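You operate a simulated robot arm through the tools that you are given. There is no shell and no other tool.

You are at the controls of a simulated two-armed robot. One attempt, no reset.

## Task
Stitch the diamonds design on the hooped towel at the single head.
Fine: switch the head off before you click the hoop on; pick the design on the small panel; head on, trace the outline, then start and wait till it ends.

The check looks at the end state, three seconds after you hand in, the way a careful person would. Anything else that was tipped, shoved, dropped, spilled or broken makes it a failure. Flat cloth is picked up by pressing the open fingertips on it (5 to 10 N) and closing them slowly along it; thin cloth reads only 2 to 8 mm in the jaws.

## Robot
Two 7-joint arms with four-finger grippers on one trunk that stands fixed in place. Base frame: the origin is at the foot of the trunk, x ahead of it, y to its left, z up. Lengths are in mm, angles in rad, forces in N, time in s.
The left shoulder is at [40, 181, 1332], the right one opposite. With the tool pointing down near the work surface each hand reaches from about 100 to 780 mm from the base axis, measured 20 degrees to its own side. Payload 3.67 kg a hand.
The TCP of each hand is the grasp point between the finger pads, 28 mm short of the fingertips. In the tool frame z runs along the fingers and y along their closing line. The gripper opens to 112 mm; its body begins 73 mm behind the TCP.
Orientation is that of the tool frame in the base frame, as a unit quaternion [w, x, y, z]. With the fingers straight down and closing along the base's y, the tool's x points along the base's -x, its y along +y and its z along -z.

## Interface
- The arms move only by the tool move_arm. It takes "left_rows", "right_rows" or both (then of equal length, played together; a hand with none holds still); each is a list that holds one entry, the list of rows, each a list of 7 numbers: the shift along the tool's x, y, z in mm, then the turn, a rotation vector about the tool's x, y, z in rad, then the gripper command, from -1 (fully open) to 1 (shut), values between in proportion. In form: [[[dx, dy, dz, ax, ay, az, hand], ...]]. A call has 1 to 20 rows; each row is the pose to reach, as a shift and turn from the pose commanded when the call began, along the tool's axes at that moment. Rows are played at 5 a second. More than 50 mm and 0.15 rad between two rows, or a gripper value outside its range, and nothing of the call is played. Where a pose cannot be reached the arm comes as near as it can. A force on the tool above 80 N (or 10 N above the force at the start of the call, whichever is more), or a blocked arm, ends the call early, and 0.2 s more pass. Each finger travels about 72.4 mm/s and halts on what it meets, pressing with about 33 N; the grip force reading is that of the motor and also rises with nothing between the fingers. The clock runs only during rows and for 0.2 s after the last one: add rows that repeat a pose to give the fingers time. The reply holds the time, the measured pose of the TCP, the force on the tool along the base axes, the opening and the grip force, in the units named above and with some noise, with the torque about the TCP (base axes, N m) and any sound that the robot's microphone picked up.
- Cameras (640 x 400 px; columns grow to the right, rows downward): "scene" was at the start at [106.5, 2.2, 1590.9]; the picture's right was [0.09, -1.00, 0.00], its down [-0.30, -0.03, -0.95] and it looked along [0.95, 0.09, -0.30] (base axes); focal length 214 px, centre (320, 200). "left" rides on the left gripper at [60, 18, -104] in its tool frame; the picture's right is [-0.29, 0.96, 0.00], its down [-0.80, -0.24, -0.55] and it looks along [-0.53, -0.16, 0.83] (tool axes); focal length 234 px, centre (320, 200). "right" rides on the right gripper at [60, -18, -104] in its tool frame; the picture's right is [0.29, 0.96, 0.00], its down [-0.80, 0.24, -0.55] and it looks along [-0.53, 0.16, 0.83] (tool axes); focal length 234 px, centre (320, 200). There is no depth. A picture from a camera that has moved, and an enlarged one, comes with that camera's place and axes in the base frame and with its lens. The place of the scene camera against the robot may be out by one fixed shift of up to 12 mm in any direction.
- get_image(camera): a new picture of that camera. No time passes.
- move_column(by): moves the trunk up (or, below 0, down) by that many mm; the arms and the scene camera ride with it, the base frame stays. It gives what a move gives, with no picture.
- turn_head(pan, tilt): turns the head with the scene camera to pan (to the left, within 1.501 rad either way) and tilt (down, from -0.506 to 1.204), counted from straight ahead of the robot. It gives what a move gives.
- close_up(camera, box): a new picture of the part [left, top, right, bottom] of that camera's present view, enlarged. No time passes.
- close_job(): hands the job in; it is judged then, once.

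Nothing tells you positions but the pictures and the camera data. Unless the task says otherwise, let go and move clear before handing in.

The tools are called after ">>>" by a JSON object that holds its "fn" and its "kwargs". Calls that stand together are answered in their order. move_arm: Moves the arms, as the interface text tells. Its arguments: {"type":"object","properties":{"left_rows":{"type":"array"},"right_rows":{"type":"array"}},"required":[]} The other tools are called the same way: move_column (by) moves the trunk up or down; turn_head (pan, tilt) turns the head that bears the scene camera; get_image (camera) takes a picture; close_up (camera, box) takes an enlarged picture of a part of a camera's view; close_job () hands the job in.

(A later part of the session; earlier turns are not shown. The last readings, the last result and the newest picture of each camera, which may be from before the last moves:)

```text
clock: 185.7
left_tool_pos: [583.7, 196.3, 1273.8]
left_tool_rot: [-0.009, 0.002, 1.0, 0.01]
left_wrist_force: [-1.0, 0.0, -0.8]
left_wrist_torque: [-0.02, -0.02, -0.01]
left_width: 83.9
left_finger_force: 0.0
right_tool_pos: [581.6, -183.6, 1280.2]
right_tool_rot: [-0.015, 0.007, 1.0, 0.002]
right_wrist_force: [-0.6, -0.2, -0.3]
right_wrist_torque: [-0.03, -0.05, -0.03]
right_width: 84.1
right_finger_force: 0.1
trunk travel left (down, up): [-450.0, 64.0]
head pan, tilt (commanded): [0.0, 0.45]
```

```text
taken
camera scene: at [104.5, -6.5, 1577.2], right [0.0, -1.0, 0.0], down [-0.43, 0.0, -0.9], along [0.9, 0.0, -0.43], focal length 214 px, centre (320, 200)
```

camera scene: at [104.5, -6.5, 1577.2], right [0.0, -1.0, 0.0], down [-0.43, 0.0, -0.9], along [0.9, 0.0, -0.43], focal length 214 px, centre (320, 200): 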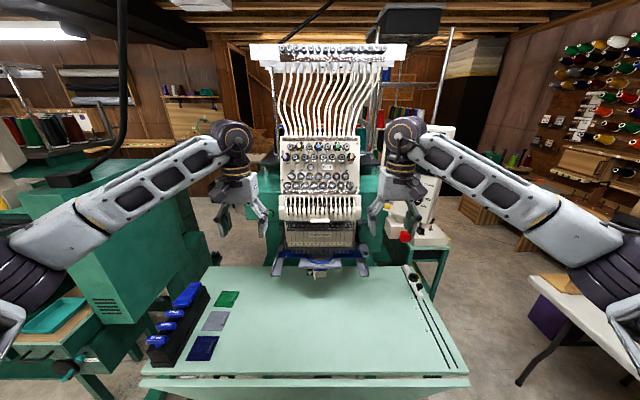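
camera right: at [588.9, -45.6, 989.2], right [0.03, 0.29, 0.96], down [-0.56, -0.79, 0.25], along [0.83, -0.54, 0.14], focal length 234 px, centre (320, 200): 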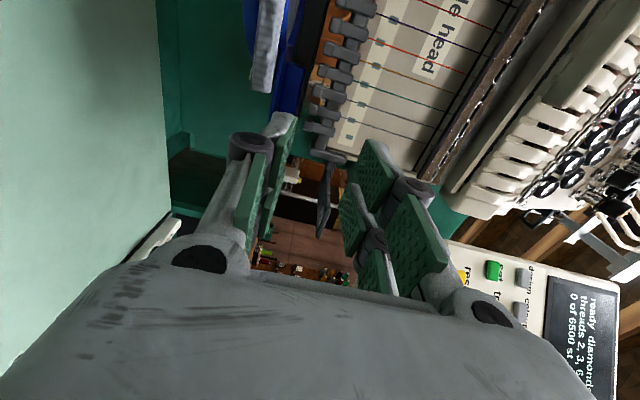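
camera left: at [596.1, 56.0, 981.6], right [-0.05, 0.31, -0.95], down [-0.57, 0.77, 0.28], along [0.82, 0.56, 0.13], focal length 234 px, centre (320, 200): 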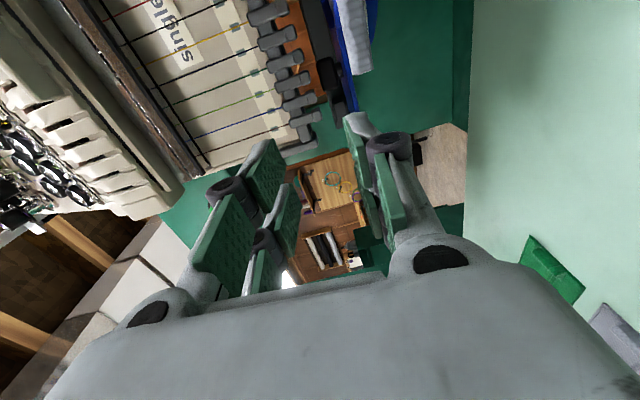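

Both hands point down again. I bring them above the shelf tips (x 742, y ±176), watching clearance to the head and the e-stop box.

>>> {"fn": "move_arm", "kwargs": {"left_rows": [[[-20, -3, 35, 0, 0, 0, -0.5], [-40, -6, 70, 0, 0, 0, -0.5], [-60, -9, 105, 0, 0, 0, -0.5], [-80, -12, 140, 0, 0, 0, -0.5], [-105, -15, 175, 0, 0, 0, -0.5], [-130, -18, 200, 0, 0, 0, -0.5], [-158, -20, 224, 0, 0, 0, -0.5], [-158, -20, 224, 0, 0, 0, -0.5]]], "right_rows": [[[-20, 1, 36, 0, 0, 0, -0.5], [-40, 2, 72, 0, 0, 0, -0.5], [-60, 3, 108, 0, 0, 0, -0.5], [-80, 4, 144, 0, 0, 0, -0.5], [-105, 5, 180, 0, 0, 0, -0.5], [-132, 6, 205, 0, 0, 0, -0.5], [-160, 7, 230, 0, 0, 0, -0.5], [-160, 7, 230, 0, 0, 0, -0.5]]]}}

>>> {"fn": "get_image", "kwargs": {"camera": "left"}}

>>> {"fn": "get_image", "kwargs": {"camera": "right"}}

>>> {"fn": "get_image", "kwargs": {"camera": "scene"}}

```text
clock: 187.5
left_tool_pos: [738.6, 179.6, 1044.8]
left_tool_rot: [-0.007, 0.002, 1.0, 0.01]
left_wrist_force: [-0.7, -0.9, 0.0]
left_wrist_torque: [0.03, -0.05, 0.0]
left_width: 83.9
left_finger_force: 0.0
right_tool_pos: [734.6, -178.3, 1047.8]
right_tool_rot: [-0.014, 0.008, 1.0, 0.001]
right_wrist_force: [-0.3, -0.6, -0.4]
right_wrist_torque: [0.0, 0.02, 0.0]
right_width: 84.1
right_finger_force: 0.0
trunk travel left (down, up): [-450.0, 64.0]
head pan, tilt (commanded): [0.0, 0.45]
```

```text
taken
camera left: at [680.1, 196.8, 1151.1], right [0.29, 0.96, 0.01], down [0.8, -0.25, 0.54], along [0.52, -0.14, -0.84], focal length 234 px, centre (320, 200)
```

left: 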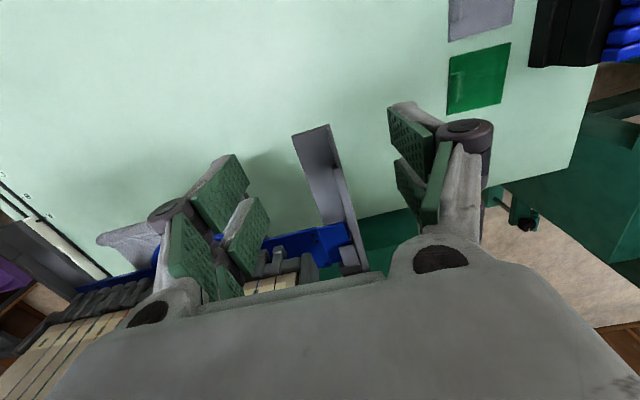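

```text
taken
camera right: at [675.8, -196.9, 1155.2], right [-0.27, 0.96, 0.01], down [0.81, 0.23, 0.53], along [0.51, 0.15, -0.85], focal length 234 px, centre (320, 200)
```

right: 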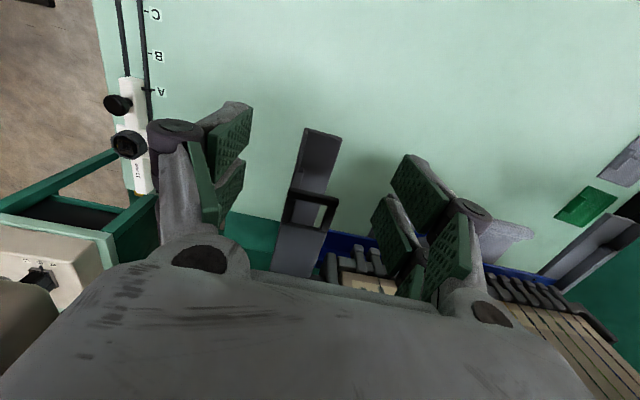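

```text
taken
camera scene: at [104.4, -6.4, 1577.2], right [0.0, -1.0, 0.0], down [-0.43, 0.0, -0.9], along [0.9, 0.0, -0.43], focal length 214 px, centre (320, 200)
```

scene: 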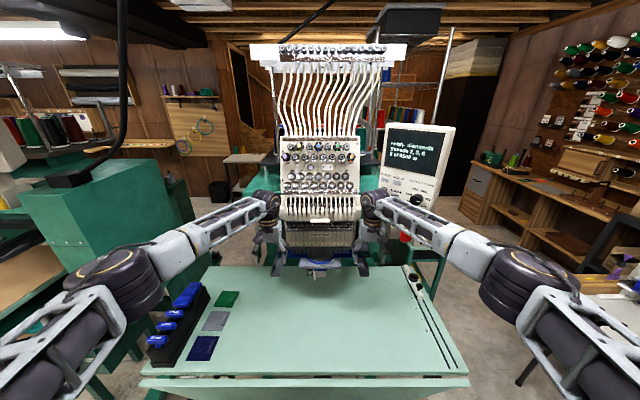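

A looped plate on the head sits just above the right shelf, so gripping straight down there is unsafe. I back off and use a 45° pitch instead, still closing across the shelf's width.

>>> {"fn": "move_arm", "kwargs": {"left_rows": [[[25, 0, -5, 0, 0, 0, -0.5], [50, 0, -5, 0, 0, 0, -0.5], [70, 0, 0, 0, 0, 0, -0.5], [66, -1, 14, 0, -0.131, 0, -0.5], [63, -1, 28, 0, -0.262, 0, -0.5], [60, -2, 42, 0, -0.393, 0, -0.5], [56, -2, 56, 0, -0.524, 0, -0.5], [52, -3, 70, 0, -0.654, 0, -0.5], [48.6, -3.6, 84.8, 0, -0.785, 0, -0.5], [48.6, -3.6, 84.8, 0, -0.785, 0, -0.5]]], "right_rows": [[[25, 0, -5, 0, 0, 0, -0.5], [50, 0, -5, 0, 0, 0, -0.5], [70, 0, 0, 0, 0, 0, -0.5], [66, 0, 14, 0, -0.131, 0, -0.5], [62, 1, 28, 0, -0.262, 0, -0.5], [58, 1, 42, 0, -0.393, 0, -0.5], [54, 1, 57, 0, -0.524, 0, -0.5], [49, 2, 72, 0, -0.654, 0, -0.5], [44.6, 1.8, 87.8, 0, -0.785, 0, -0.5], [44.6, 1.8, 87.8, 0, -0.785, 0, -0.5]]]}}

>>> {"fn": "get_image", "kwargs": {"camera": "left"}}

>>> {"fn": "get_image", "kwargs": {"camera": "right"}}

```text
clock: 189.7
left_tool_pos: [687.3, 178.2, 962.2]
left_tool_rot: [0.376, 0.005, 0.927, 0.008]
left_wrist_force: [-0.6, 0.1, 0.4]
left_wrist_torque: [0.01, 0.0, 0.0]
left_width: 83.9
left_finger_force: 0.1
right_tool_pos: [686.2, -174.0, 961.6]
right_tool_rot: [0.37, 0.009, 0.929, -0.002]
right_wrist_force: [-0.6, 0.3, -0.5]
right_wrist_torque: [0.0, 0.01, 0.0]
right_width: 84.0
right_finger_force: 0.1
trunk travel left (down, up): [-450.0, 64.0]
head pan, tilt (commanded): [0.0, 0.45]
```

```text
taken
camera left: at [572.9, 196.4, 996.4], right [0.21, 0.95, 0.22], down [0.19, -0.26, 0.95], along [0.96, -0.16, -0.23], focal length 234 px, centre (320, 200)
```

left: 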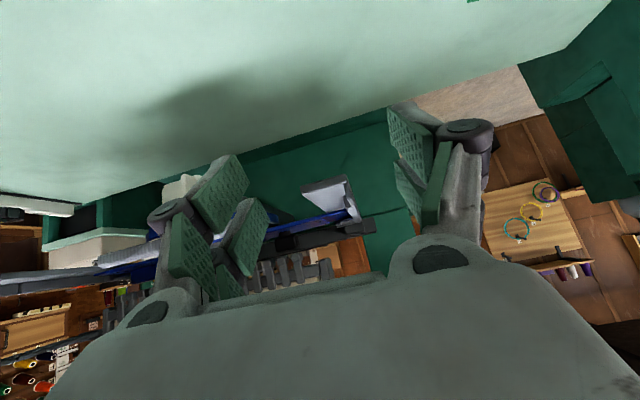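

```text
taken
camera right: at [570.4, -192.3, 996.4], right [-0.19, 0.96, -0.2], down [0.2, 0.23, 0.95], along [0.96, 0.15, -0.24], focal length 234 px, centre (320, 200)
```

right: 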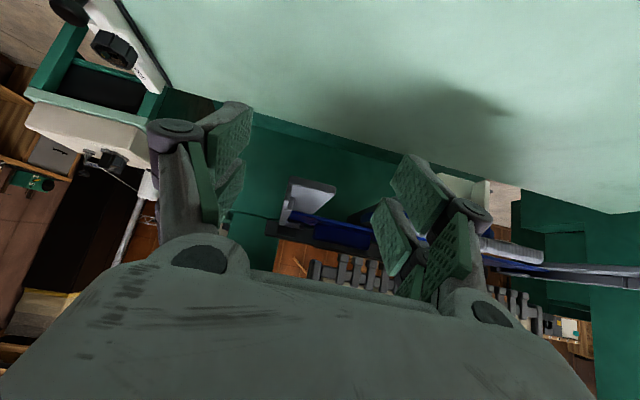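

Each shelf tip is centred between the open fingers. I move in 52 mm and close gently.

>>> {"fn": "move_arm", "kwargs": {"left_rows": [[[-11, -1, 14, 0, 0, 0, -0.5], [-22, -1.5, 28, 0, 0, 0, -0.5], [-32.5, -2, 41.3, 0, 0, 0, -0.5], [-32.5, -2, 41.3, 0, 0, 0, -0.3], [-32.5, -2, 41.3, 0, 0, 0, 0], [-32.5, -2, 41.3, 0, 0, 0, 0.3], [-32.5, -2, 41.3, 0, 0, 0, 0.6], [-32.5, -2, 41.3, 0, 0, 0, 1]]], "right_rows": [[[-11.5, -1, 13.6, 0, 0, 0, -0.5], [-23, -1.7, 27.2, 0, 0, 0, -0.5], [-34.4, -2.5, 40.8, 0, 0, 0, -0.5], [-34.4, -2.5, 40.8, 0, 0, 0, -0.3], [-34.4, -2.5, 40.8, 0, 0, 0, 0], [-34.4, -2.5, 40.8, 0, 0, 0, 0.3], [-34.4, -2.5, 40.8, 0, 0, 0, 0.6], [-34.4, -2.5, 40.8, 0, 0, 0, 1]]]}}

>>> {"fn": "get_image", "kwargs": {"camera": "left"}}

>>> {"fn": "get_image", "kwargs": {"camera": "right"}}

```text
clock: 191.5
left_tool_pos: [740.2, 174.8, 957.3]
left_tool_rot: [0.376, 0.006, 0.927, 0.006]
left_wrist_force: [2.6, -23.4, -0.5]
left_wrist_torque: [-0.35, -0.19, 0.12]
left_width: 36.0
left_finger_force: 45.1
right_tool_pos: [739.9, -175.1, 958.3]
right_tool_rot: [0.371, 0.005, 0.929, 0.002]
right_wrist_force: [0.8, 27.5, 0.6]
right_wrist_torque: [0.24, 0.11, 1.09]
right_width: 36.1
right_finger_force: 44.9
trunk travel left (down, up): [-450.0, 64.0]
head pan, tilt (commanded): [0.0, 0.45]
```

```text
taken
camera left: at [625.2, 193.1, 990.0], right [0.21, 0.95, 0.21], down [0.18, -0.26, 0.95], along [0.96, -0.16, -0.23], focal length 234 px, centre (320, 200)
```

left: 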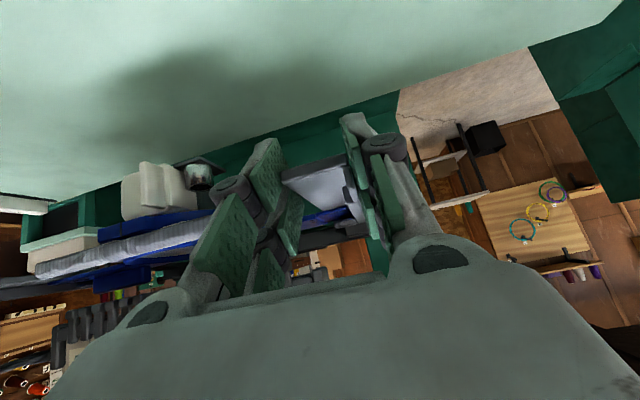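

```text
taken
camera right: at [624.0, -192.3, 991.5], right [-0.2, 0.96, -0.19], down [0.2, 0.23, 0.95], along [0.96, 0.15, -0.24], focal length 234 px, centre (320, 200)
```

right: 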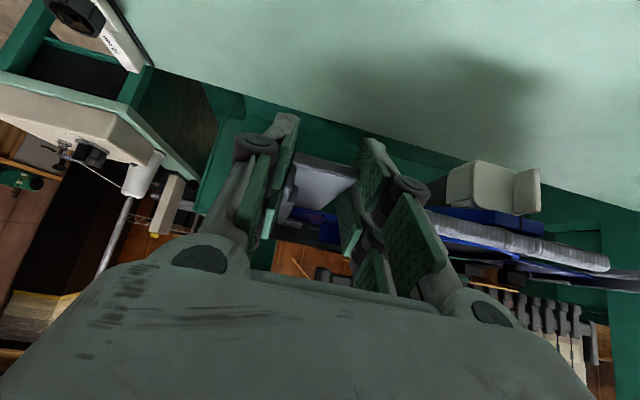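

Both shelves are gripped (36 mm). I pull back slowly and evenly, 12 mm to start.

>>> {"fn": "move_arm", "kwargs": {"left_rows": [[[1.4, 0, -1.4, 0, 0, 0, 1], [2.9, 0, -2.8, 0, 0, 0, 1], [4.3, 0, -4.2, 0, 0, 0, 1], [5.7, 0, -5.6, 0, 0, 0, 1], [7.2, 0, -7, 0, 0, 0, 1], [8.6, 0, -8.4, 0, 0, 0, 1]]], "right_rows": [[[1.4, 0, -1.4, 0, 0, 0, 1], [2.9, 0, -2.8, 0, 0, 0, 1], [4.3, 0, -4.2, 0, 0, 0, 1], [5.7, 0, -5.6, 0, 0, 0, 1], [7.2, 0, -7, 0, 0, 0, 1], [8.6, 0, -8.4, 0, 0, 0, 1]]]}}

>>> {"fn": "close_up", "kwargs": {"camera": "left", "box": [240, 100, 420, 260]}}

```text
clock: 192.9
left_tool_pos: [737.3, 174.5, 956.3]
left_tool_rot: [0.377, 0.006, 0.926, 0.003]
left_wrist_force: [41.1, -28.3, 10.3]
left_wrist_torque: [-0.81, -0.77, 0.05]
left_width: 36.3
left_finger_force: 45.0
right_tool_pos: [736.4, -173.0, 956.4]
right_tool_rot: [0.373, 0.005, 0.928, 0.004]
right_wrist_force: [38.7, 33.0, 14.6]
right_wrist_torque: [0.21, -0.99, 0.84]
right_width: 35.7
right_finger_force: 44.9
trunk travel left (down, up): [-450.0, 64.0]
head pan, tilt (commanded): [0.0, 0.45]
```

```text
2.50 times, centred on (330, 180) of left
camera zoom: at [622.4, 193.0, 989.0], right [0.21, 0.95, 0.21], down [0.18, -0.25, 0.95], along [0.96, -0.16, -0.23], focal length 585 px, centre (295, 250)
```

zoom: 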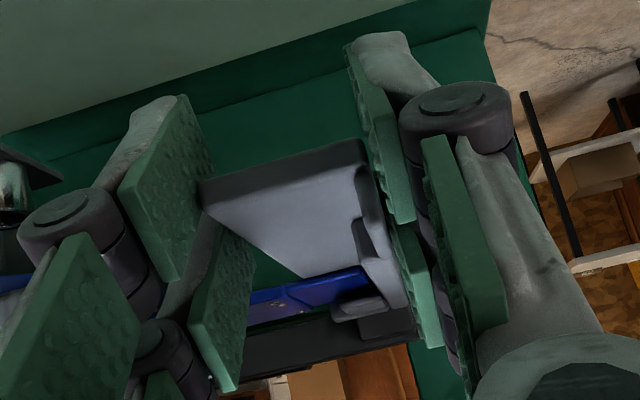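

The grip holds with about 40 N pull on each side; the frame is just starting to give. I keep pulling.

>>> {"fn": "move_arm", "kwargs": {"left_rows": [[[1.4, 0, -1.4, 0, 0, 0, 1], [2.9, 0, -2.8, 0, 0, 0, 1], [4.3, 0, -4.2, 0, 0, 0, 1], [5.7, 0, -5.6, 0, 0, 0, 1], [7.2, 0, -7, 0, 0, 0, 1], [7.2, 0, -7, 0, 0, 0, 1]]], "right_rows": [[[1.4, 0, -1.4, 0, 0, 0, 1], [2.9, 0, -2.8, 0, 0, 0, 1], [4.3, 0, -4.2, 0, 0, 0, 1], [5.7, 0, -5.6, 0, 0, 0, 1], [7.2, 0, -7, 0, 0, 0, 1], [7.2, 0, -7, 0, 0, 0, 1]]]}}

>>> {"fn": "close_up", "kwargs": {"camera": "left", "box": [240, 100, 420, 260]}}

```text
clock: 194.3
left_tool_pos: [726.8, 175.1, 955.4]
left_tool_rot: [0.377, 0.006, 0.926, 0.004]
left_wrist_force: [38.9, -28.1, 13.0]
left_wrist_torque: [-0.65, -0.71, 0.01]
left_width: 36.0
left_finger_force: 44.6
right_tool_pos: [725.5, -174.0, 955.8]
right_tool_rot: [0.371, 0.006, 0.929, 0.005]
right_wrist_force: [40.4, 30.9, 10.7]
right_wrist_torque: [0.16, -0.68, 0.88]
right_width: 35.9
right_finger_force: 44.4
trunk travel left (down, up): [-450.0, 64.0]
head pan, tilt (commanded): [0.0, 0.45]
```

```text
2.50 times, centred on (330, 180) of left
camera zoom: at [611.7, 193.0, 988.8], right [0.21, 0.95, 0.21], down [0.18, -0.25, 0.95], along [0.96, -0.16, -0.23], focal length 585 px, centre (295, 250)
```

zoom: 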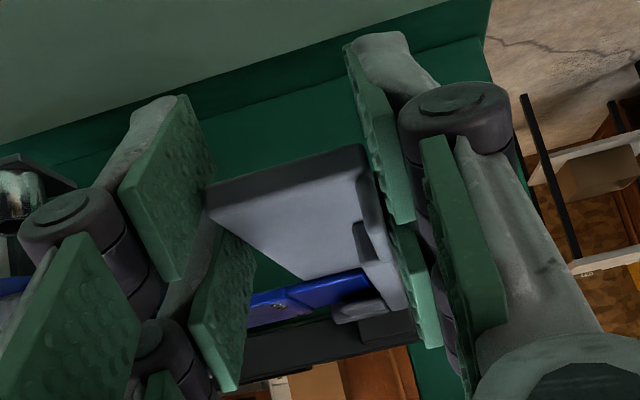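

The frame follows the hands, about 10 mm so far. I pull about 9 mm more.

>>> {"fn": "move_arm", "kwargs": {"left_rows": [[[1.4, 0, -1.4, 0, 0, 0, 1], [2.9, 0, -2.8, 0, 0, 0, 1], [4.3, 0, -4.2, 0, 0, 0, 1], [5.7, 0, -5.6, 0, 0, 0, 1], [6.5, 0, -6.3, 0, 0, 0, 1]]], "right_rows": [[[1.4, 0, -1.4, 0, 0, 0, 1], [2.9, 0, -2.8, 0, 0, 0, 1], [4.3, 0, -4.2, 0, 0, 0, 1], [5.7, 0, -5.6, 0, 0, 0, 1], [6.5, 0, -6.3, 0, 0, 0, 1]]]}}

>>> {"fn": "close_up", "kwargs": {"camera": "left", "box": [240, 100, 420, 260]}}

>>> {"fn": "close_up", "kwargs": {"camera": "right", "box": [220, 100, 400, 260]}}

```text
clock: 195.5
left_tool_pos: [717.9, 173.4, 955.0]
left_tool_rot: [0.376, 0.006, 0.927, 0.004]
left_wrist_force: [37.7, -26.9, 11.5]
left_wrist_torque: [-0.8, -0.46, -0.02]
left_width: 35.9
left_finger_force: 45.3
right_tool_pos: [717.5, -174.4, 954.8]
right_tool_rot: [0.372, 0.005, 0.928, 0.004]
right_wrist_force: [41.8, 32.6, 10.1]
right_wrist_torque: [0.09, -0.7, 0.88]
right_width: 35.6
right_finger_force: 44.6
trunk travel left (down, up): [-450.0, 64.0]
head pan, tilt (commanded): [0.0, 0.45]
```

```text
2.50 times, centred on (330, 180) of left
camera zoom: at [602.7, 193.0, 988.4], right [0.21, 0.95, 0.21], down [0.18, -0.25, 0.95], along [0.96, -0.16, -0.23], focal length 585 px, centre (295, 250)
```

zoom: 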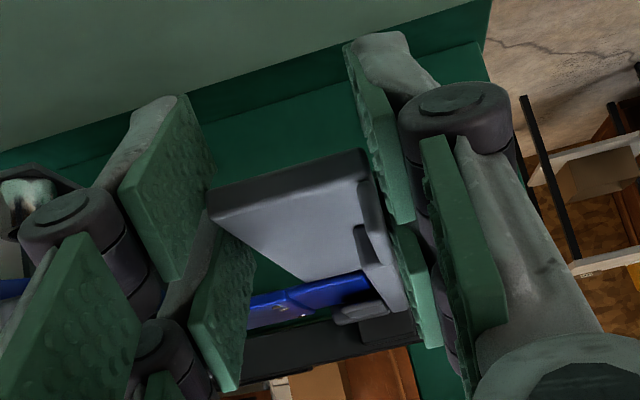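

```text
2.50 times, centred on (310, 180) of right
camera zoom: at [601.5, -192.4, 989.8], right [-0.2, 0.96, -0.19], down [0.2, 0.23, 0.95], along [0.96, 0.15, -0.24], focal length 585 px, centre (345, 250)
```

zoom: 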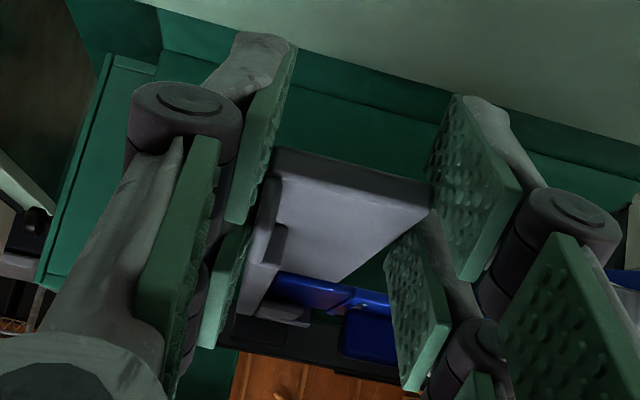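

The frame has come back with the hands. I ease the tension forward and let go, then measure.

>>> {"fn": "move_arm", "kwargs": {"left_rows": [[[-2.2, 0, 2.1, 0, 0, 0, 1], [-4.3, 0, 4.2, 0, 0, 0, 1], [-6.5, 0, 6.3, 0, 0, 0, 1], [-7.2, 0, 7, 0, 0, 0, 1]]], "right_rows": [[[-2.2, 0, 2.1, 0, 0, 0, 1], [-4.3, 0, 4.2, 0, 0, 0, 1], [-6.5, 0, 6.3, 0, 0, 0, 1], [-7.2, 0, 7, 0, 0, 0, 1]]]}}

```text
clock: 196.5
left_tool_pos: [717.3, 174.0, 955.5]
left_tool_rot: [0.375, 0.007, 0.927, 0.005]
left_wrist_force: [-4.0, -23.8, 11.0]
left_wrist_torque: [-0.93, -0.6, -0.16]
left_width: 35.8
left_finger_force: 44.9
right_tool_pos: [717.3, -174.7, 955.9]
right_tool_rot: [0.37, 0.005, 0.929, 0.002]
right_wrist_force: [10.2, 29.8, 6.4]
right_wrist_torque: [0.62, 0.01, 0.82]
right_width: 35.8
right_finger_force: 45.2
trunk travel left (down, up): [-450.0, 64.0]
head pan, tilt (commanded): [0.0, 0.45]
```

>>> {"fn": "move_arm", "kwargs": {"left_rows": [[[0, 0, 0, 0, 0, 0, 0], [0, 0, 0, 0, 0, 0, -0.5], [0, 0, 0, 0, 0, 0, -0.5], [10.8, 0, -10.5, 0, 0, 0, -0.5], [32, 0, -31, 0, 0, 0, -0.5], [57, 0, -56, 0, 0, 0, -0.5], [57, 0, -56, 0, 0, 0, -0.5]]], "right_rows": [[[0, 0, 0, 0, 0, 0, 0], [0, 0, 0, 0, 0, 0, -0.5], [0, 0, 0, 0, 0, 0, -0.5], [10.8, 0, -10.5, 0, 0, 0, -0.5], [32, 0, -31, 0, 0, 0, -0.5], [57, 0, -56, 0, 0, 0, -0.5], [57, 0, -56, 0, 0, 0, -0.5]]]}}

>>> {"fn": "turn_head", "kwargs": {"pan": 0.0, "tilt": 0.7}}

>>> {"fn": "close_up", "kwargs": {"camera": "scene", "box": [260, 160, 400, 250]}}

>>> {"fn": "close_up", "kwargs": {"camera": "left", "box": [200, 100, 440, 260]}}

```text
clock: 198.1
left_tool_pos: [642.0, 176.0, 955.1]
left_tool_rot: [0.374, 0.005, 0.927, 0.009]
left_wrist_force: [0.4, -0.3, 0.0]
left_wrist_torque: [0.01, 0.0, 0.01]
left_width: 84.1
left_finger_force: 0.1
right_tool_pos: [641.1, -177.3, 956.6]
right_tool_rot: [0.369, 0.007, 0.929, -0.002]
right_wrist_force: [0.7, -0.4, 0.1]
right_wrist_torque: [0.02, -0.01, 0.01]
right_width: 84.1
right_finger_force: 0.0
trunk travel left (down, up): [-450.0, 64.0]
head pan, tilt (commanded): [0.0, 0.45]
```

```text
clock: 198.8
left_tool_pos: [642.0, 175.4, 955.4]
left_tool_rot: [0.375, 0.005, 0.927, 0.009]
left_wrist_force: [-0.5, -0.7, 1.0]
left_wrist_torque: [-0.05, -0.02, -0.01]
left_width: 84.0
left_finger_force: 0.1
right_tool_pos: [639.3, -176.3, 958.0]
right_tool_rot: [0.371, 0.007, 0.929, -0.002]
right_wrist_force: [0.4, 0.8, -0.9]
right_wrist_torque: [0.0, 0.03, -0.01]
right_width: 83.9
right_finger_force: 0.2
trunk travel left (down, up): [-450.0, 64.0]
head pan, tilt (commanded): [0.0, 0.7]
```

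```text
4.44 times, centred on (330, 205) of scene
camera zoom: at [98.4, -6.4, 1555.0], right [0.0, -1.0, 0.0], down [-0.64, 0.0, -0.77], along [0.77, 0.0, -0.64], focal length 953 px, centre (276, 178)
```

zoom: 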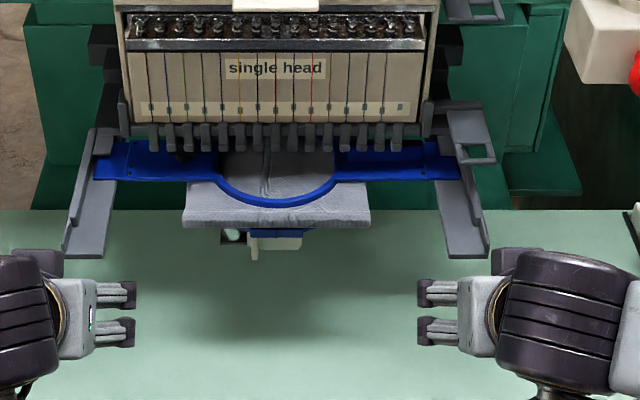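

```text
2.50 times, centred on (320, 180) of left
camera zoom: at [526.4, 193.8, 990.6], right [0.21, 0.95, 0.22], down [0.19, -0.26, 0.95], along [0.96, -0.16, -0.23], focal length 585 px, centre (320, 250)
```

zoom: 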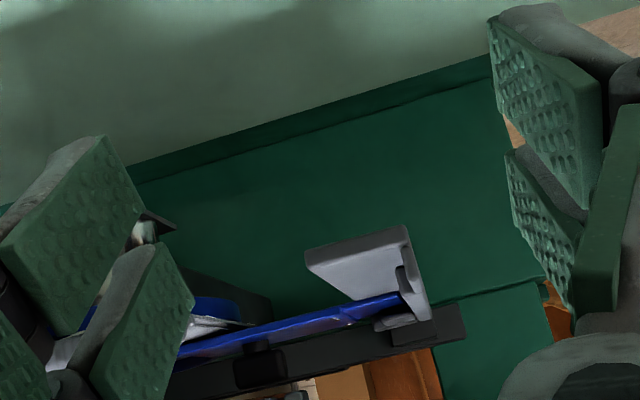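

The shelf tips are back near x 714 and the hoop came with them. Now I do the light pull test: I bring the left hand low in front to grip the lower edge of the tightener block.

>>> {"fn": "move_arm", "kwargs": {"left_rows": [[[-1.8, -34.5, 9, 0, -0.04, 0, -0.3], [-3.7, -69, 18, 0, -0.08, 0, -0.28], [-5.5, -103.5, 27, 0, -0.12, 0, -0.28], [-7.4, -138, 36, 0, -0.16, 0, -0.28], [-9.2, -172.5, 45.1, 0, -0.19, 0, -0.28], [-9.2, -172.5, 45.1, 0, -0.19, 0, -0.28]]]}}

>>> {"fn": "close_up", "kwargs": {"camera": "left", "box": [160, 80, 480, 280]}}

```text
clock: 200.2
left_tool_pos: [676.6, 5.3, 928.9]
left_tool_rot: [0.461, 0.005, 0.887, 0.009]
left_wrist_force: [0.5, 0.1, 0.2]
left_wrist_torque: [0.01, 0.02, 0.0]
left_width: 71.8
left_finger_force: 0.1
right_tool_pos: [640.9, -175.6, 957.9]
right_tool_rot: [0.371, 0.008, 0.929, -0.003]
right_wrist_force: [-0.2, -0.2, 0.0]
right_wrist_torque: [-0.05, -0.02, 0.01]
right_width: 83.9
right_finger_force: 0.1
trunk travel left (down, up): [-450.0, 64.0]
head pan, tilt (commanded): [0.0, 0.7]
```

```text
2.00 times, centred on (320, 180) of left
camera zoom: at [557.2, 24.2, 939.5], right [0.17, 0.95, 0.25], down [0.0, -0.26, 0.97], along [0.99, -0.16, -0.05], focal length 468 px, centre (320, 240)
```

zoom: 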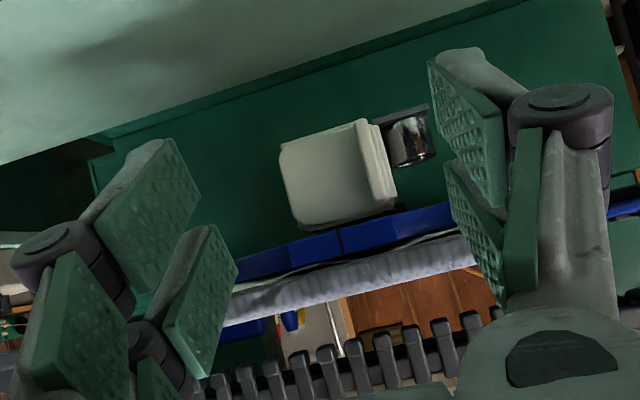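

>>> {"fn": "move_arm", "kwargs": {"left_rows": [[[-8.7, -0.7, 12.4, 0, 0, 0, -0.28], [-17.3, -1.4, 24.7, 0, 0, 0, -0.28], [-23, -2, 32.8, 0, 0, 0, -0.28], [-26, -2, 37.1, 0, 0, 0, -0.28]]]}}

>>> {"fn": "close_up", "kwargs": {"camera": "left", "box": [180, 80, 460, 280]}}

```text
clock: 201.2
left_tool_pos: [723.8, 1.4, 925.6]
left_tool_rot: [0.461, 0.006, 0.887, 0.008]
left_wrist_force: [0.0, -0.1, -0.1]
left_wrist_torque: [-0.01, 0.0, 0.02]
left_width: 71.6
left_finger_force: 0.1
right_tool_pos: [640.2, -176.3, 957.8]
right_tool_rot: [0.37, 0.008, 0.929, -0.002]
right_wrist_force: [0.1, 0.3, -0.4]
right_wrist_torque: [0.03, 0.01, -0.02]
right_width: 83.9
right_finger_force: 0.0
trunk travel left (down, up): [-450.0, 64.0]
head pan, tilt (commanded): [0.0, 0.7]
```

```text
2.00 times, centred on (320, 180) of left
camera zoom: at [604.2, 20.1, 938.2], right [0.17, 0.95, 0.25], down [0.0, -0.26, 0.97], along [0.99, -0.16, -0.05], focal length 468 px, centre (320, 240)
```

zoom: 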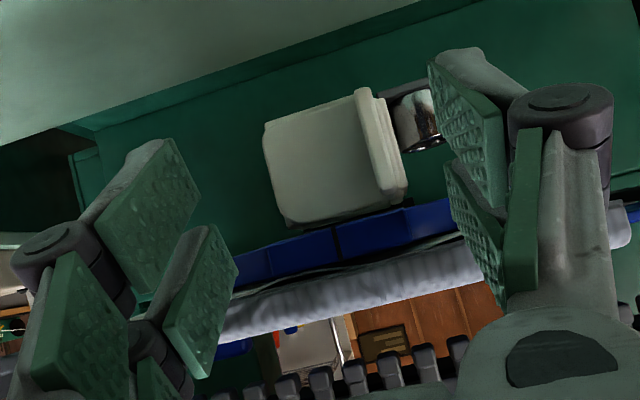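

>>> {"fn": "move_arm", "kwargs": {"left_rows": [[[-3.3, 0, -2.3, 0, 0, 0, -0.28], [-4.5, 0, -3.2, 0, 0, 0, -0.1], [-4.5, 0, -3.2, 0, 0, 0, 0.05], [-4.5, 0, -3.2, 0, 0, 0, 0.2], [-4.5, 0, -3.2, 0, 0, 0, 0.4]]]}}

>>> {"fn": "close_up", "kwargs": {"camera": "left", "box": [180, 80, 460, 280]}}

```text
clock: 202.4
left_tool_pos: [724.0, 2.1, 931.4]
left_tool_rot: [0.461, 0.007, 0.887, 0.008]
left_wrist_force: [-0.3, 0.6, 0.6]
left_wrist_torque: [0.01, -0.03, 0.02]
left_width: 33.7
left_finger_force: 0.1
right_tool_pos: [639.7, -176.4, 957.6]
right_tool_rot: [0.37, 0.008, 0.929, -0.002]
right_wrist_force: [0.3, 0.0, -0.3]
right_wrist_torque: [0.0, -0.01, 0.01]
right_width: 84.1
right_finger_force: 0.2
trunk travel left (down, up): [-450.0, 64.0]
head pan, tilt (commanded): [0.0, 0.7]
```

```text
2.00 times, centred on (320, 180) of left
camera zoom: at [604.2, 21.0, 943.4], right [0.17, 0.95, 0.25], down [0.0, -0.26, 0.97], along [0.99, -0.16, -0.05], focal length 468 px, centre (320, 240)
```

zoom: 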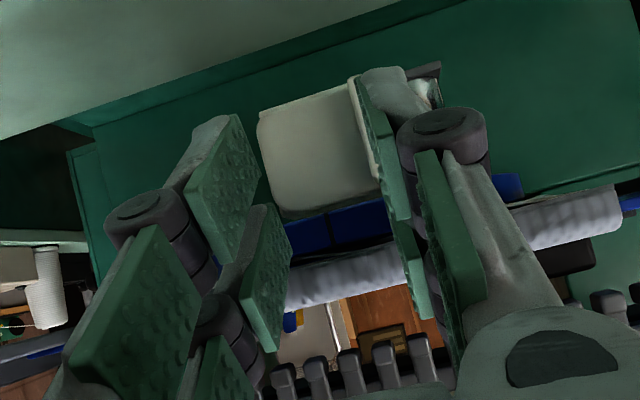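

The fingers closed short of the block; I reopen, go 12 mm further, and try again.

>>> {"fn": "move_arm", "kwargs": {"left_rows": [[[0, 0, 0, 0, 0, 0, 0], [0, 0, 0, 0, 0, 0, -0.28], [0, 0, 0, 0, 0, 0, -0.28], [-3.5, 0, 4.9, 0, 0, 0, -0.28], [-6.9, 0, 9.8, 0, 0, 0, -0.28], [-6.9, 0, 9.8, 0, 0, 0, -0.28]]]}}

>>> {"fn": "close_up", "kwargs": {"camera": "left", "box": [180, 80, 460, 280]}}

```text
clock: 203.8
left_tool_pos: [732.6, 2.5, 929.2]
left_tool_rot: [0.459, 0.007, 0.888, 0.007]
left_wrist_force: [-15.5, 1.2, -9.2]
left_wrist_torque: [-0.39, 0.07, 0.71]
left_width: 74.0
left_finger_force: 2.0
right_tool_pos: [638.2, -176.2, 958.7]
right_tool_rot: [0.371, 0.008, 0.929, -0.002]
right_wrist_force: [-0.4, -0.6, 0.1]
right_wrist_torque: [0.0, 0.03, 0.0]
right_width: 84.1
right_finger_force: 0.0
trunk travel left (down, up): [-450.0, 64.0]
head pan, tilt (commanded): [0.0, 0.7]
```

```text
2.00 times, centred on (320, 180) of left
camera zoom: at [613.6, 20.5, 942.1], right [0.17, 0.95, 0.25], down [0.01, -0.26, 0.97], along [0.99, -0.16, -0.05], focal length 468 px, centre (320, 240)
```

zoom: 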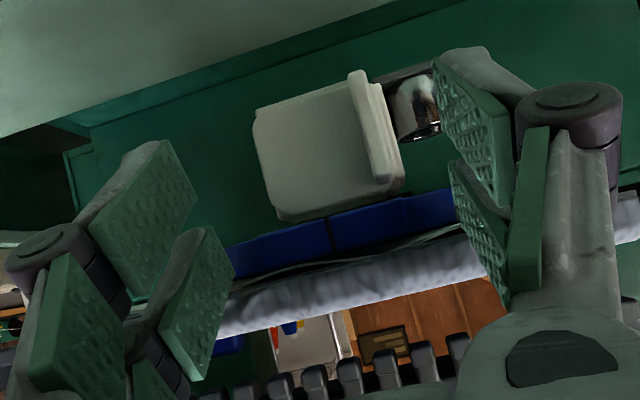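

The block hardly stands proud of the ring, so gripping it isn't practical. Instead I'll do a gentle lift test under the ring's front: a latched hoop should be stiff.

>>> {"fn": "move_arm", "kwargs": {"left_rows": [[[5.7, 0, -8.2, 0, 0, 0, -0.28], [11.5, 0, -16.4, 0, 0, 0, 0.3], [22.1, 0, -8.4, 0, 0, 0, 1], [22.1, 0, -8.4, 0, 0, 0, 1], [16, 0, 0.5, 0, 0, 0, 1], [16, 0, 0.5, 0, 0, 0, 1]]]}}

>>> {"fn": "close_up", "kwargs": {"camera": "left", "box": [180, 60, 460, 260]}}

```text
clock: 205.2
left_tool_pos: [725.9, 1.9, 918.6]
left_tool_rot: [0.461, 0.006, 0.887, 0.009]
left_wrist_force: [0.9, 0.2, -0.1]
left_wrist_torque: [0.0, 0.03, -0.04]
left_width: 0.0
left_finger_force: 32.9
right_tool_pos: [638.9, -177.0, 959.0]
right_tool_rot: [0.37, 0.007, 0.929, -0.001]
right_wrist_force: [0.2, -0.4, -0.3]
right_wrist_torque: [0.01, 0.01, -0.02]
right_width: 84.1
right_finger_force: 0.1
trunk travel left (down, up): [-450.0, 64.0]
head pan, tilt (commanded): [0.0, 0.7]
```

```text
2.00 times, centred on (320, 160) of left
camera zoom: at [606.7, 20.7, 930.2], right [0.17, 0.95, 0.26], down [0.0, -0.26, 0.97], along [0.99, -0.16, -0.05], focal length 468 px, centre (320, 280)
```

zoom: 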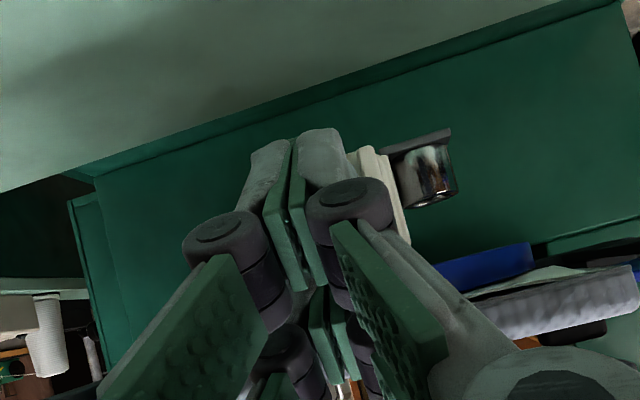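

>>> {"fn": "move_arm", "kwargs": {"left_rows": [[[-3.3, 0, -2.3, 0, 0, 0, 1], [-5, 0, -3.4, 0, 0, 0, 1], [-6.5, 0, -4.6, 0, 0, 0, 1]]]}}

```text
clock: 206.1
left_tool_pos: [726.3, 1.4, 926.0]
left_tool_rot: [0.461, 0.006, 0.887, 0.008]
left_wrist_force: [0.4, -0.1, 0.3]
left_wrist_torque: [-0.01, 0.03, 0.01]
left_width: 0.0
left_finger_force: 33.2
right_tool_pos: [640.1, -176.5, 957.0]
right_tool_rot: [0.371, 0.007, 0.929, -0.001]
right_wrist_force: [-0.1, -0.2, -0.3]
right_wrist_torque: [0.0, -0.01, 0.02]
right_width: 83.8
right_finger_force: 0.1
trunk travel left (down, up): [-450.0, 64.0]
head pan, tilt (commanded): [0.0, 0.7]
```

>>> {"fn": "move_arm", "kwargs": {"left_rows": [[[-1.6, 0, -1.1, 0, 0, 0, 1], [-3.3, 0, -2.3, 0, 0, 0, 1]]]}}

```text
clock: 206.7
left_tool_pos: [726.1, 1.9, 929.7]
left_tool_rot: [0.461, 0.006, 0.887, 0.008]
left_wrist_force: [-0.2, -0.1, 0.5]
left_wrist_torque: [-0.02, 0.01, -0.03]
left_width: 0.1
left_finger_force: 33.7
right_tool_pos: [640.2, -175.9, 959.0]
right_tool_rot: [0.37, 0.008, 0.929, -0.002]
right_wrist_force: [-0.3, -0.5, -0.2]
right_wrist_torque: [-0.03, -0.01, 0.0]
right_width: 84.2
right_finger_force: 0.0
trunk travel left (down, up): [-450.0, 64.0]
head pan, tilt (commanded): [0.0, 0.7]
```

>>> {"fn": "move_arm", "kwargs": {"left_rows": [[[4.1, 0, 2.9, 0, 0, 0, 1], [9.8, 0, 6.9, 0, 0, 0, 1], [4, 0, 15.1, 0, 0, 0, 1], [4, 0, 15.1, 0, 0, 0, 1]]]}}

>>> {"fn": "move_arm", "kwargs": {"left_rows": [[[-3.3, 0, -2.3, 0, 0, 0, 1], [-5, 0, -3.4, 0, 0, 0, 1]]]}}

```text
clock: 207.7
left_tool_pos: [736.9, 1.7, 917.7]
left_tool_rot: [0.46, 0.005, 0.888, 0.008]
left_wrist_force: [0.8, -0.6, -0.3]
left_wrist_torque: [0.03, -0.03, -0.01]
left_width: 0.0
left_finger_force: 32.9
right_tool_pos: [638.3, -177.3, 958.2]
right_tool_rot: [0.371, 0.007, 0.929, -0.001]
right_wrist_force: [1.1, 0.0, -0.4]
right_wrist_torque: [0.0, -0.01, 0.01]
right_width: 83.8
right_finger_force: 0.0
trunk travel left (down, up): [-450.0, 64.0]
head pan, tilt (commanded): [0.0, 0.7]
```

```text
clock: 208.2
left_tool_pos: [735.8, 2.9, 921.3]
left_tool_rot: [0.459, 0.007, 0.888, 0.008]
left_wrist_force: [-2.6, -0.9, -11.1]
left_wrist_torque: [-0.06, 0.35, -0.03]
left_width: 6.0
left_finger_force: 32.8
right_tool_pos: [641.0, -175.0, 957.2]
right_tool_rot: [0.369, 0.007, 0.929, -0.002]
right_wrist_force: [0.2, 0.2, 0.9]
right_wrist_torque: [-0.01, 0.0, 0.04]
right_width: 84.1
right_finger_force: 0.0
trunk travel left (down, up): [-450.0, 64.0]
head pan, tilt (commanded): [0.0, 0.7]
```

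It resists with 11 N. I raise slightly more to see whether it lifts or stays stiff.

>>> {"fn": "move_arm", "kwargs": {"left_rows": [[[-0.8, 0, -0.6, 0, 0, 0, 1], [-1.6, 0, -1.1, 0, 0, 0, 1]]]}}

>>> {"fn": "close_up", "kwargs": {"camera": "scene", "box": [260, 160, 400, 250]}}

```text
clock: 208.8
left_tool_pos: [736.8, 1.5, 922.3]
left_tool_rot: [0.459, 0.006, 0.888, 0.009]
left_wrist_force: [-9.7, 0.4, -19.7]
left_wrist_torque: [-0.05, 0.64, 0.06]
left_width: 6.0
left_finger_force: 33.1
right_tool_pos: [639.6, -175.6, 957.8]
right_tool_rot: [0.37, 0.007, 0.929, -0.001]
right_wrist_force: [0.1, 1.1, 0.6]
right_wrist_torque: [-0.02, 0.02, 0.0]
right_width: 84.0
right_finger_force: 0.1
trunk travel left (down, up): [-450.0, 64.0]
head pan, tilt (commanded): [0.0, 0.7]
```

```text
4.44 times, centred on (330, 205) of scene
camera zoom: at [100.0, -6.4, 1554.7], right [0.0, -1.0, 0.0], down [-0.65, 0.0, -0.76], along [0.76, 0.0, -0.65], focal length 953 px, centre (276, 178)
```

zoom: 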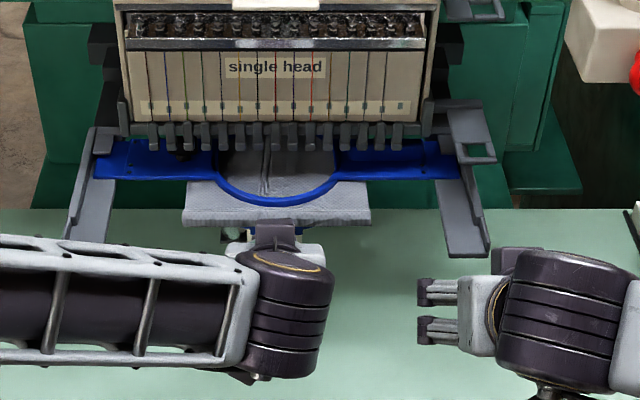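

The hoop is held stiffly (20 N lift, no movement), so I accept it is seated in the clips. Next I park the right hand and bring the left hand up in the switch-pressing pose.

>>> {"fn": "move_arm", "kwargs": {"left_rows": [[[14.9, 10, -38.4, 0, 0, 0, 1], [29.9, 20, -76.8, 0, 0, 0, 1], [-2.1, 25.7, -108.2, 0, 0, 0, 1], [-34.1, 31.4, -139.5, 0, 0, 0, 1], [-66.1, 37.1, -170.9, 0, 0, 0, 1], [-98, 42.9, -202.3, 0, 0, 0, 1], [-130, 48.6, -233.7, 0, 0, 0, 1], [-162, 54.3, -265, 0, 0, 0, 1], [-194, 60, -296.4, 0, 0, 0, 1], [-194, 60, -296.4, 0.0467, -0.0023, -0.1264, 1], [-194, 60, -296.4, 0.0933, -0.0046, -0.2528, 1], [-194, 60, -296.4, 0.14, -0.0069, -0.3792, 1], [-194, 60, -296.4, 0.1867, -0.0092, -0.5056, 1], [-194, 60, -296.4, 0.2333, -0.0115, -0.632, 1], [-194, 60, -296.4, 0.28, -0.0138, -0.7584, 1], [-194, 60, -296.4, 0.3266, -0.0161, -0.8848, 1], [-194, 60, -296.4, 0.3733, -0.0184, -1.0112, 1], [-194, 60, -296.4, 0.42, -0.0207, -1.1376, 1], [-194, 60, -296.4, 0.4666, -0.023, -1.264, 1], [-194, 60, -296.4, 0.5133, -0.0253, -1.3904, 1]]], "right_rows": [[[1, -8, -11, 0, 0, 0, -0.5], [2, -16, -21, 0, 0, 0, -0.5], [3, -23, -32, 0, 0, 0, -0.5], [4, -31, -42, 0, 0, 0, -0.5], [5, -39, -53, 0, 0, 0, -0.5], [6, -46, -63, 0, 0, 0, -0.5], [7, -54, -74, 0, 0, 0, -0.5], [8, -62, -85, 0, 0, 0, -0.5], [9, -70, -95, 0, 0, 0, -0.5], [10, -78, -106, 0, 0, 0, -0.5], [11, -85, -116, 0, 0, 0, -0.5], [12, -93, -127, 0, 0, 0, -0.5], [13, -101, -138, 0, 0, 0, -0.5], [14, -108, -148, 0, 0, 0, -0.5], [15, -116, -159, 0, 0, 0, -0.5], [16, -124, -169, 0, 0, 0, -0.5], [17, -132, -180, 0, 0, 0, -0.5], [18, -140, -190, 0, 0, 0, -0.5], [19, -147, -201, 0, 0, 0, -0.5], [19.9, -155, -211.6, 0, 0, 0, -0.5]]]}}

>>> {"fn": "turn_head", "kwargs": {"pan": -0.1, "tilt": 0.4}}

>>> {"fn": "get_image", "kwargs": {"camera": "scene"}}

```text
clock: 213.1
left_tool_pos: [604.5, 56.8, 1257.1]
left_tool_rot: [0.364, -0.433, 0.674, -0.476]
left_wrist_force: [0.8, 0.1, -0.4]
left_wrist_torque: [0.01, 0.01, 0.01]
left_width: 0.0
left_finger_force: 32.9
left hand out of reach, approached as far as the arm can: row 20
right_tool_pos: [475.9, -330.8, 1096.4]
right_tool_rot: [0.37, 0.007, 0.929, -0.002]
right_wrist_force: [0.0, -1.0, 0.0]
right_wrist_torque: [-0.01, 0.05, -0.03]
right_width: 84.0
right_finger_force: 0.0
trunk travel left (down, up): [-450.0, 64.0]
head pan, tilt (commanded): [0.0, 0.7]
```

```text
clock: 213.8
left_tool_pos: [605.6, 56.3, 1256.8]
left_tool_rot: [0.364, -0.432, 0.675, -0.475]
left_wrist_force: [0.7, -0.1, -0.6]
left_wrist_torque: [-0.01, -0.02, -0.01]
left_width: 0.1
left_finger_force: 33.1
right_tool_pos: [476.5, -329.2, 1097.0]
right_tool_rot: [0.37, 0.008, 0.929, -0.002]
right_wrist_force: [0.2, -0.4, 0.3]
right_wrist_torque: [-0.02, 0.04, 0.02]
right_width: 84.0
right_finger_force: 0.0
trunk travel left (down, up): [-450.0, 64.0]
head pan, tilt (commanded): [-0.099, 0.4]
```

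```text
taken
camera scene: at [106.0, -15.7, 1581.7], right [-0.1, -1.0, 0.0], down [-0.39, 0.04, -0.92], along [0.92, -0.09, -0.39], focal length 214 px, centre (320, 200)
```

scene: 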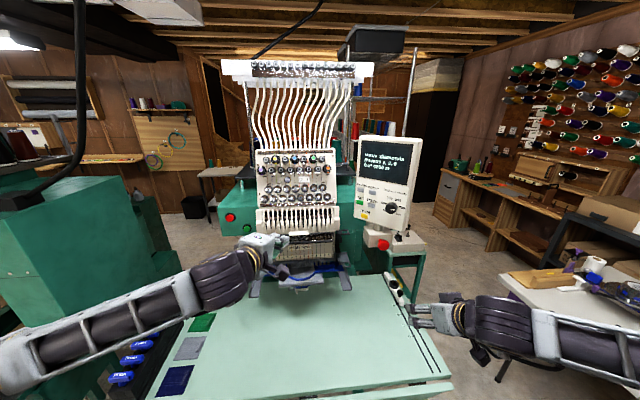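

I move the left hand to in front of the "1" side of the switch.

>>> {"fn": "move_arm", "kwargs": {"left_rows": [[[4.2, -27.8, 27.6, 0.004, 0, -0.0135, 1], [8.5, -55.7, 55.1, 0.008, 0, -0.027, 1], [12.7, -83.5, 82.7, 0.0125, 0, -0.04, 1], [16.9, -111.3, 110.3, 0.0166, 0, -0.054, 1], [21.2, -139.2, 137.8, 0.021, 0, -0.067, 1], [25.4, -167, 165.4, 0.0249, 0.0005, -0.0808, 1], [25.4, -167, 165.4, 0.0249, 0.0005, -0.0808, 1]]]}}

>>> {"fn": "close_up", "kwargs": {"camera": "left", "box": [180, 0, 440, 200]}}

>>> {"fn": "close_up", "kwargs": {"camera": "scene", "box": [240, 140, 420, 260]}}

```text
clock: 215.4
left_tool_pos: [785.6, -49.2, 1366.0]
left_tool_rot: [0.35, -0.455, 0.651, -0.497]
left_wrist_force: [-0.7, -0.1, 0.8]
left_wrist_torque: [0.0, 0.02, 0.03]
left_width: 0.0
left_finger_force: 32.9
right_tool_pos: [476.5, -330.2, 1097.0]
right_tool_rot: [0.37, 0.008, 0.929, -0.002]
right_wrist_force: [0.4, -0.3, 0.1]
right_wrist_torque: [-0.01, -0.03, 0.02]
right_width: 83.9
right_finger_force: 0.1
trunk travel left (down, up): [-450.0, 64.0]
head pan, tilt (commanded): [-0.099, 0.4]
```

```text
2.00 times, centred on (310, 100) of left
camera zoom: at [667.2, -69.6, 1377.0], right [-0.13, 0.36, -0.92], down [-0.17, 0.91, 0.38], along [0.98, 0.21, -0.06], focal length 468 px, centre (340, 400)
```

zoom: 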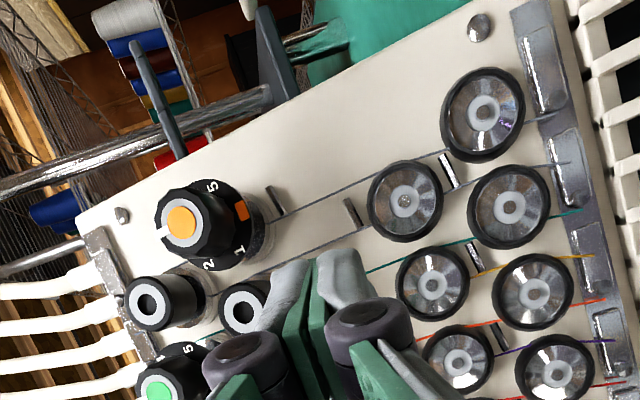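

```text
3.33 times, centred on (330, 200) of scene
camera zoom: at [105.6, -15.2, 1581.8], right [-0.1, -1.0, 0.0], down [-0.39, 0.04, -0.92], along [0.92, -0.09, -0.39], focal length 715 px, centre (287, 200)
```

zoom: 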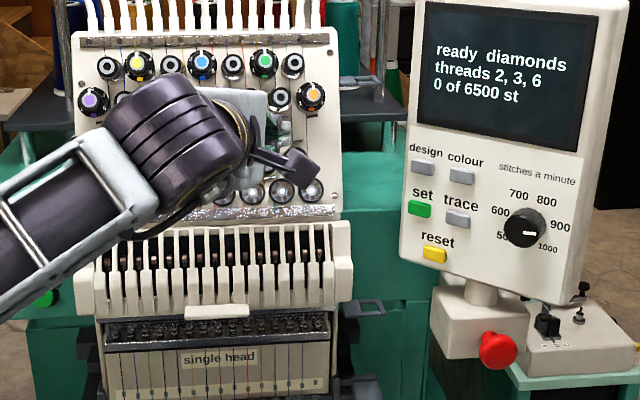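

I go in to about 8 mm off the switch, then press gently.

>>> {"fn": "move_arm", "kwargs": {"left_rows": [[[-4.5, -1.2, 14.2, 0, 0, 0, 1], [-9.1, -2.4, 28.3, 0, 0, 0, 1], [-9.1, -2.4, 28.3, 0, 0, 0, 1]]]}}

>>> {"fn": "move_arm", "kwargs": {"left_rows": [[[-0.7, 0.1, 2, 0, 0, 0, 1], [-1.4, 0.2, 4, 0, 0, 0, 1], [-2.1, 0.3, 6, 0, 0, 0, 1]]]}}

```text
clock: 216.2
left_tool_pos: [814.3, -49.6, 1362.2]
left_tool_rot: [0.35, -0.454, 0.651, -0.497]
left_wrist_force: [0.3, 0.4, 0.2]
left_wrist_torque: [-0.02, -0.04, 0.01]
left_width: 0.1
left_finger_force: 32.5
right_tool_pos: [477.6, -330.1, 1097.0]
right_tool_rot: [0.37, 0.007, 0.929, -0.002]
right_wrist_force: [-0.3, -0.3, -0.6]
right_wrist_torque: [0.02, 0.01, -0.01]
right_width: 83.8
right_finger_force: 0.1
trunk travel left (down, up): [-450.0, 64.0]
head pan, tilt (commanded): [-0.099, 0.4]
```

```text
clock: 217.1
left_tool_pos: [819.7, -52.1, 1359.5]
left_tool_rot: [0.35, -0.455, 0.651, -0.497]
left_wrist_force: [0.6, 0.4, -0.3]
left_wrist_torque: [0.02, -0.04, 0.01]
left_width: 0.0
left_finger_force: 32.8
right_tool_pos: [477.7, -329.9, 1096.8]
right_tool_rot: [0.37, 0.007, 0.929, -0.001]
right_wrist_force: [-0.4, 0.7, 0.1]
right_wrist_torque: [-0.02, -0.04, 0.02]
right_width: 83.8
right_finger_force: 0.0
trunk travel left (down, up): [-450.0, 64.0]
head pan, tilt (commanded): [-0.099, 0.4]
```

>>> {"fn": "move_arm", "kwargs": {"left_rows": [[[-0.7, 0.1, 2, 0, 0, 0, 1], [-1.4, 0.2, 4, 0, 0, 0, 1]]]}}

```text
clock: 217.7
left_tool_pos: [825.7, -51.2, 1359.5]
left_tool_rot: [0.349, -0.454, 0.651, -0.498]
left_wrist_force: [-0.4, 0.5, -0.9]
left_wrist_torque: [-0.02, -0.03, 0.01]
left_width: 0.1
left_finger_force: 32.8
right_tool_pos: [476.6, -330.5, 1095.9]
right_tool_rot: [0.37, 0.007, 0.929, -0.002]
right_wrist_force: [0.5, -0.2, -0.4]
right_wrist_torque: [-0.02, 0.0, -0.02]
right_width: 84.0
right_finger_force: 0.2
trunk travel left (down, up): [-450.0, 64.0]
head pan, tilt (commanded): [-0.099, 0.4]
```

>>> {"fn": "move_arm", "kwargs": {"left_rows": [[[-0.7, -1.4, 1.6, 0, 0, 0, 1], [-1.4, -1.3, 3.5, 0, 0, 0, 1]]]}}

>>> {"fn": "close_up", "kwargs": {"camera": "left", "box": [220, 40, 420, 200]}}

```text
clock: 218.2
left_tool_pos: [828.8, -50.2, 1360.2]
left_tool_rot: [0.35, -0.454, 0.65, -0.498]
left_wrist_force: [-1.6, 0.5, 1.4]
left_wrist_torque: [0.02, 0.01, 0.0]
left_width: 0.0
left_finger_force: 33.2
right_tool_pos: [476.8, -330.6, 1096.3]
right_tool_rot: [0.37, 0.008, 0.929, -0.001]
right_wrist_force: [-0.4, 0.1, 0.2]
right_wrist_torque: [0.01, -0.04, 0.02]
right_width: 84.2
right_finger_force: 0.0
trunk travel left (down, up): [-450.0, 64.0]
head pan, tilt (commanded): [-0.099, 0.4]
```

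```text
2.50 times, centred on (320, 120) of left
camera zoom: at [709.2, -70.6, 1370.4], right [-0.13, 0.36, -0.92], down [-0.17, 0.91, 0.38], along [0.98, 0.21, -0.06], focal length 585 px, centre (320, 400)
```

zoom: 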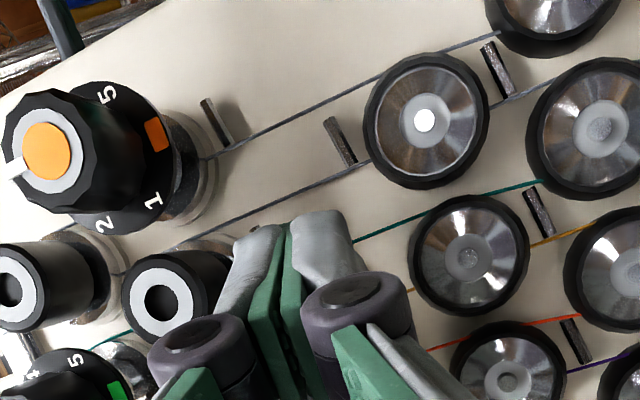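

>>> {"fn": "move_arm", "kwargs": {"left_rows": [[[-0.7, 0.1, 2, 0, 0, 0, 1], [-1.4, 0.2, 4, 0, 0, 0, 1]]]}}

```text
clock: 218.8
left_tool_pos: [828.6, -51.5, 1361.1]
left_tool_rot: [0.35, -0.453, 0.65, -0.499]
left_wrist_force: [-16.5, 3.6, 0.8]
left_wrist_torque: [0.04, 0.24, 0.36]
left_width: 0.0
left_finger_force: 33.4
right_tool_pos: [474.9, -330.1, 1098.6]
right_tool_rot: [0.371, 0.007, 0.929, -0.001]
right_wrist_force: [-0.1, -0.3, 1.1]
right_wrist_torque: [-0.04, 0.01, -0.01]
right_width: 84.1
right_finger_force: 0.0
trunk travel left (down, up): [-450.0, 64.0]
head pan, tilt (commanded): [-0.099, 0.4]
```

Contact at about (863, -37, 1345), on the "1" half, at 16 N. I back away to see the lamp.

>>> {"fn": "move_arm", "kwargs": {"left_rows": [[[0, 0, -20, 0, 0, 0, 1], [0, 0, -60, 0, 0, 0, 1], [-20, 2, -95, 0, 0, 0, 1], [-60, 5, -110, 0, 0, 0, 1], [-100, 9, -125, 0, 0, 0, 1], [-140, 13, -140, 0, 0, 0, 1], [-140, 13, -140, 0, 0, 0, 1]]]}}

>>> {"fn": "close_up", "kwargs": {"camera": "scene", "box": [240, 120, 420, 240]}}

```text
clock: 220.4
left_tool_pos: [747.9, 127.0, 1383.6]
left_tool_rot: [0.35, -0.455, 0.65, -0.498]
left_wrist_force: [0.9, -0.8, 0.3]
left_wrist_torque: [-0.02, -0.02, -0.02]
left_width: 0.0
left_finger_force: 33.1
right_tool_pos: [477.2, -330.6, 1096.1]
right_tool_rot: [0.37, 0.008, 0.929, -0.001]
right_wrist_force: [0.3, 0.4, 0.3]
right_wrist_torque: [-0.01, 0.01, 0.02]
right_width: 83.8
right_finger_force: 0.1
trunk travel left (down, up): [-450.0, 64.0]
head pan, tilt (commanded): [-0.099, 0.4]
```

```text
3.33 times, centred on (330, 180) of scene
camera zoom: at [106.5, -16.7, 1581.7], right [-0.1, -1.0, 0.0], down [-0.39, 0.04, -0.92], along [0.92, -0.09, -0.39], focal length 715 px, centre (287, 267)
```

zoom: 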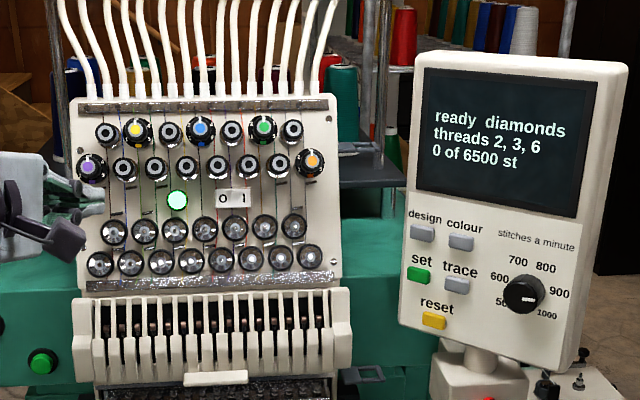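

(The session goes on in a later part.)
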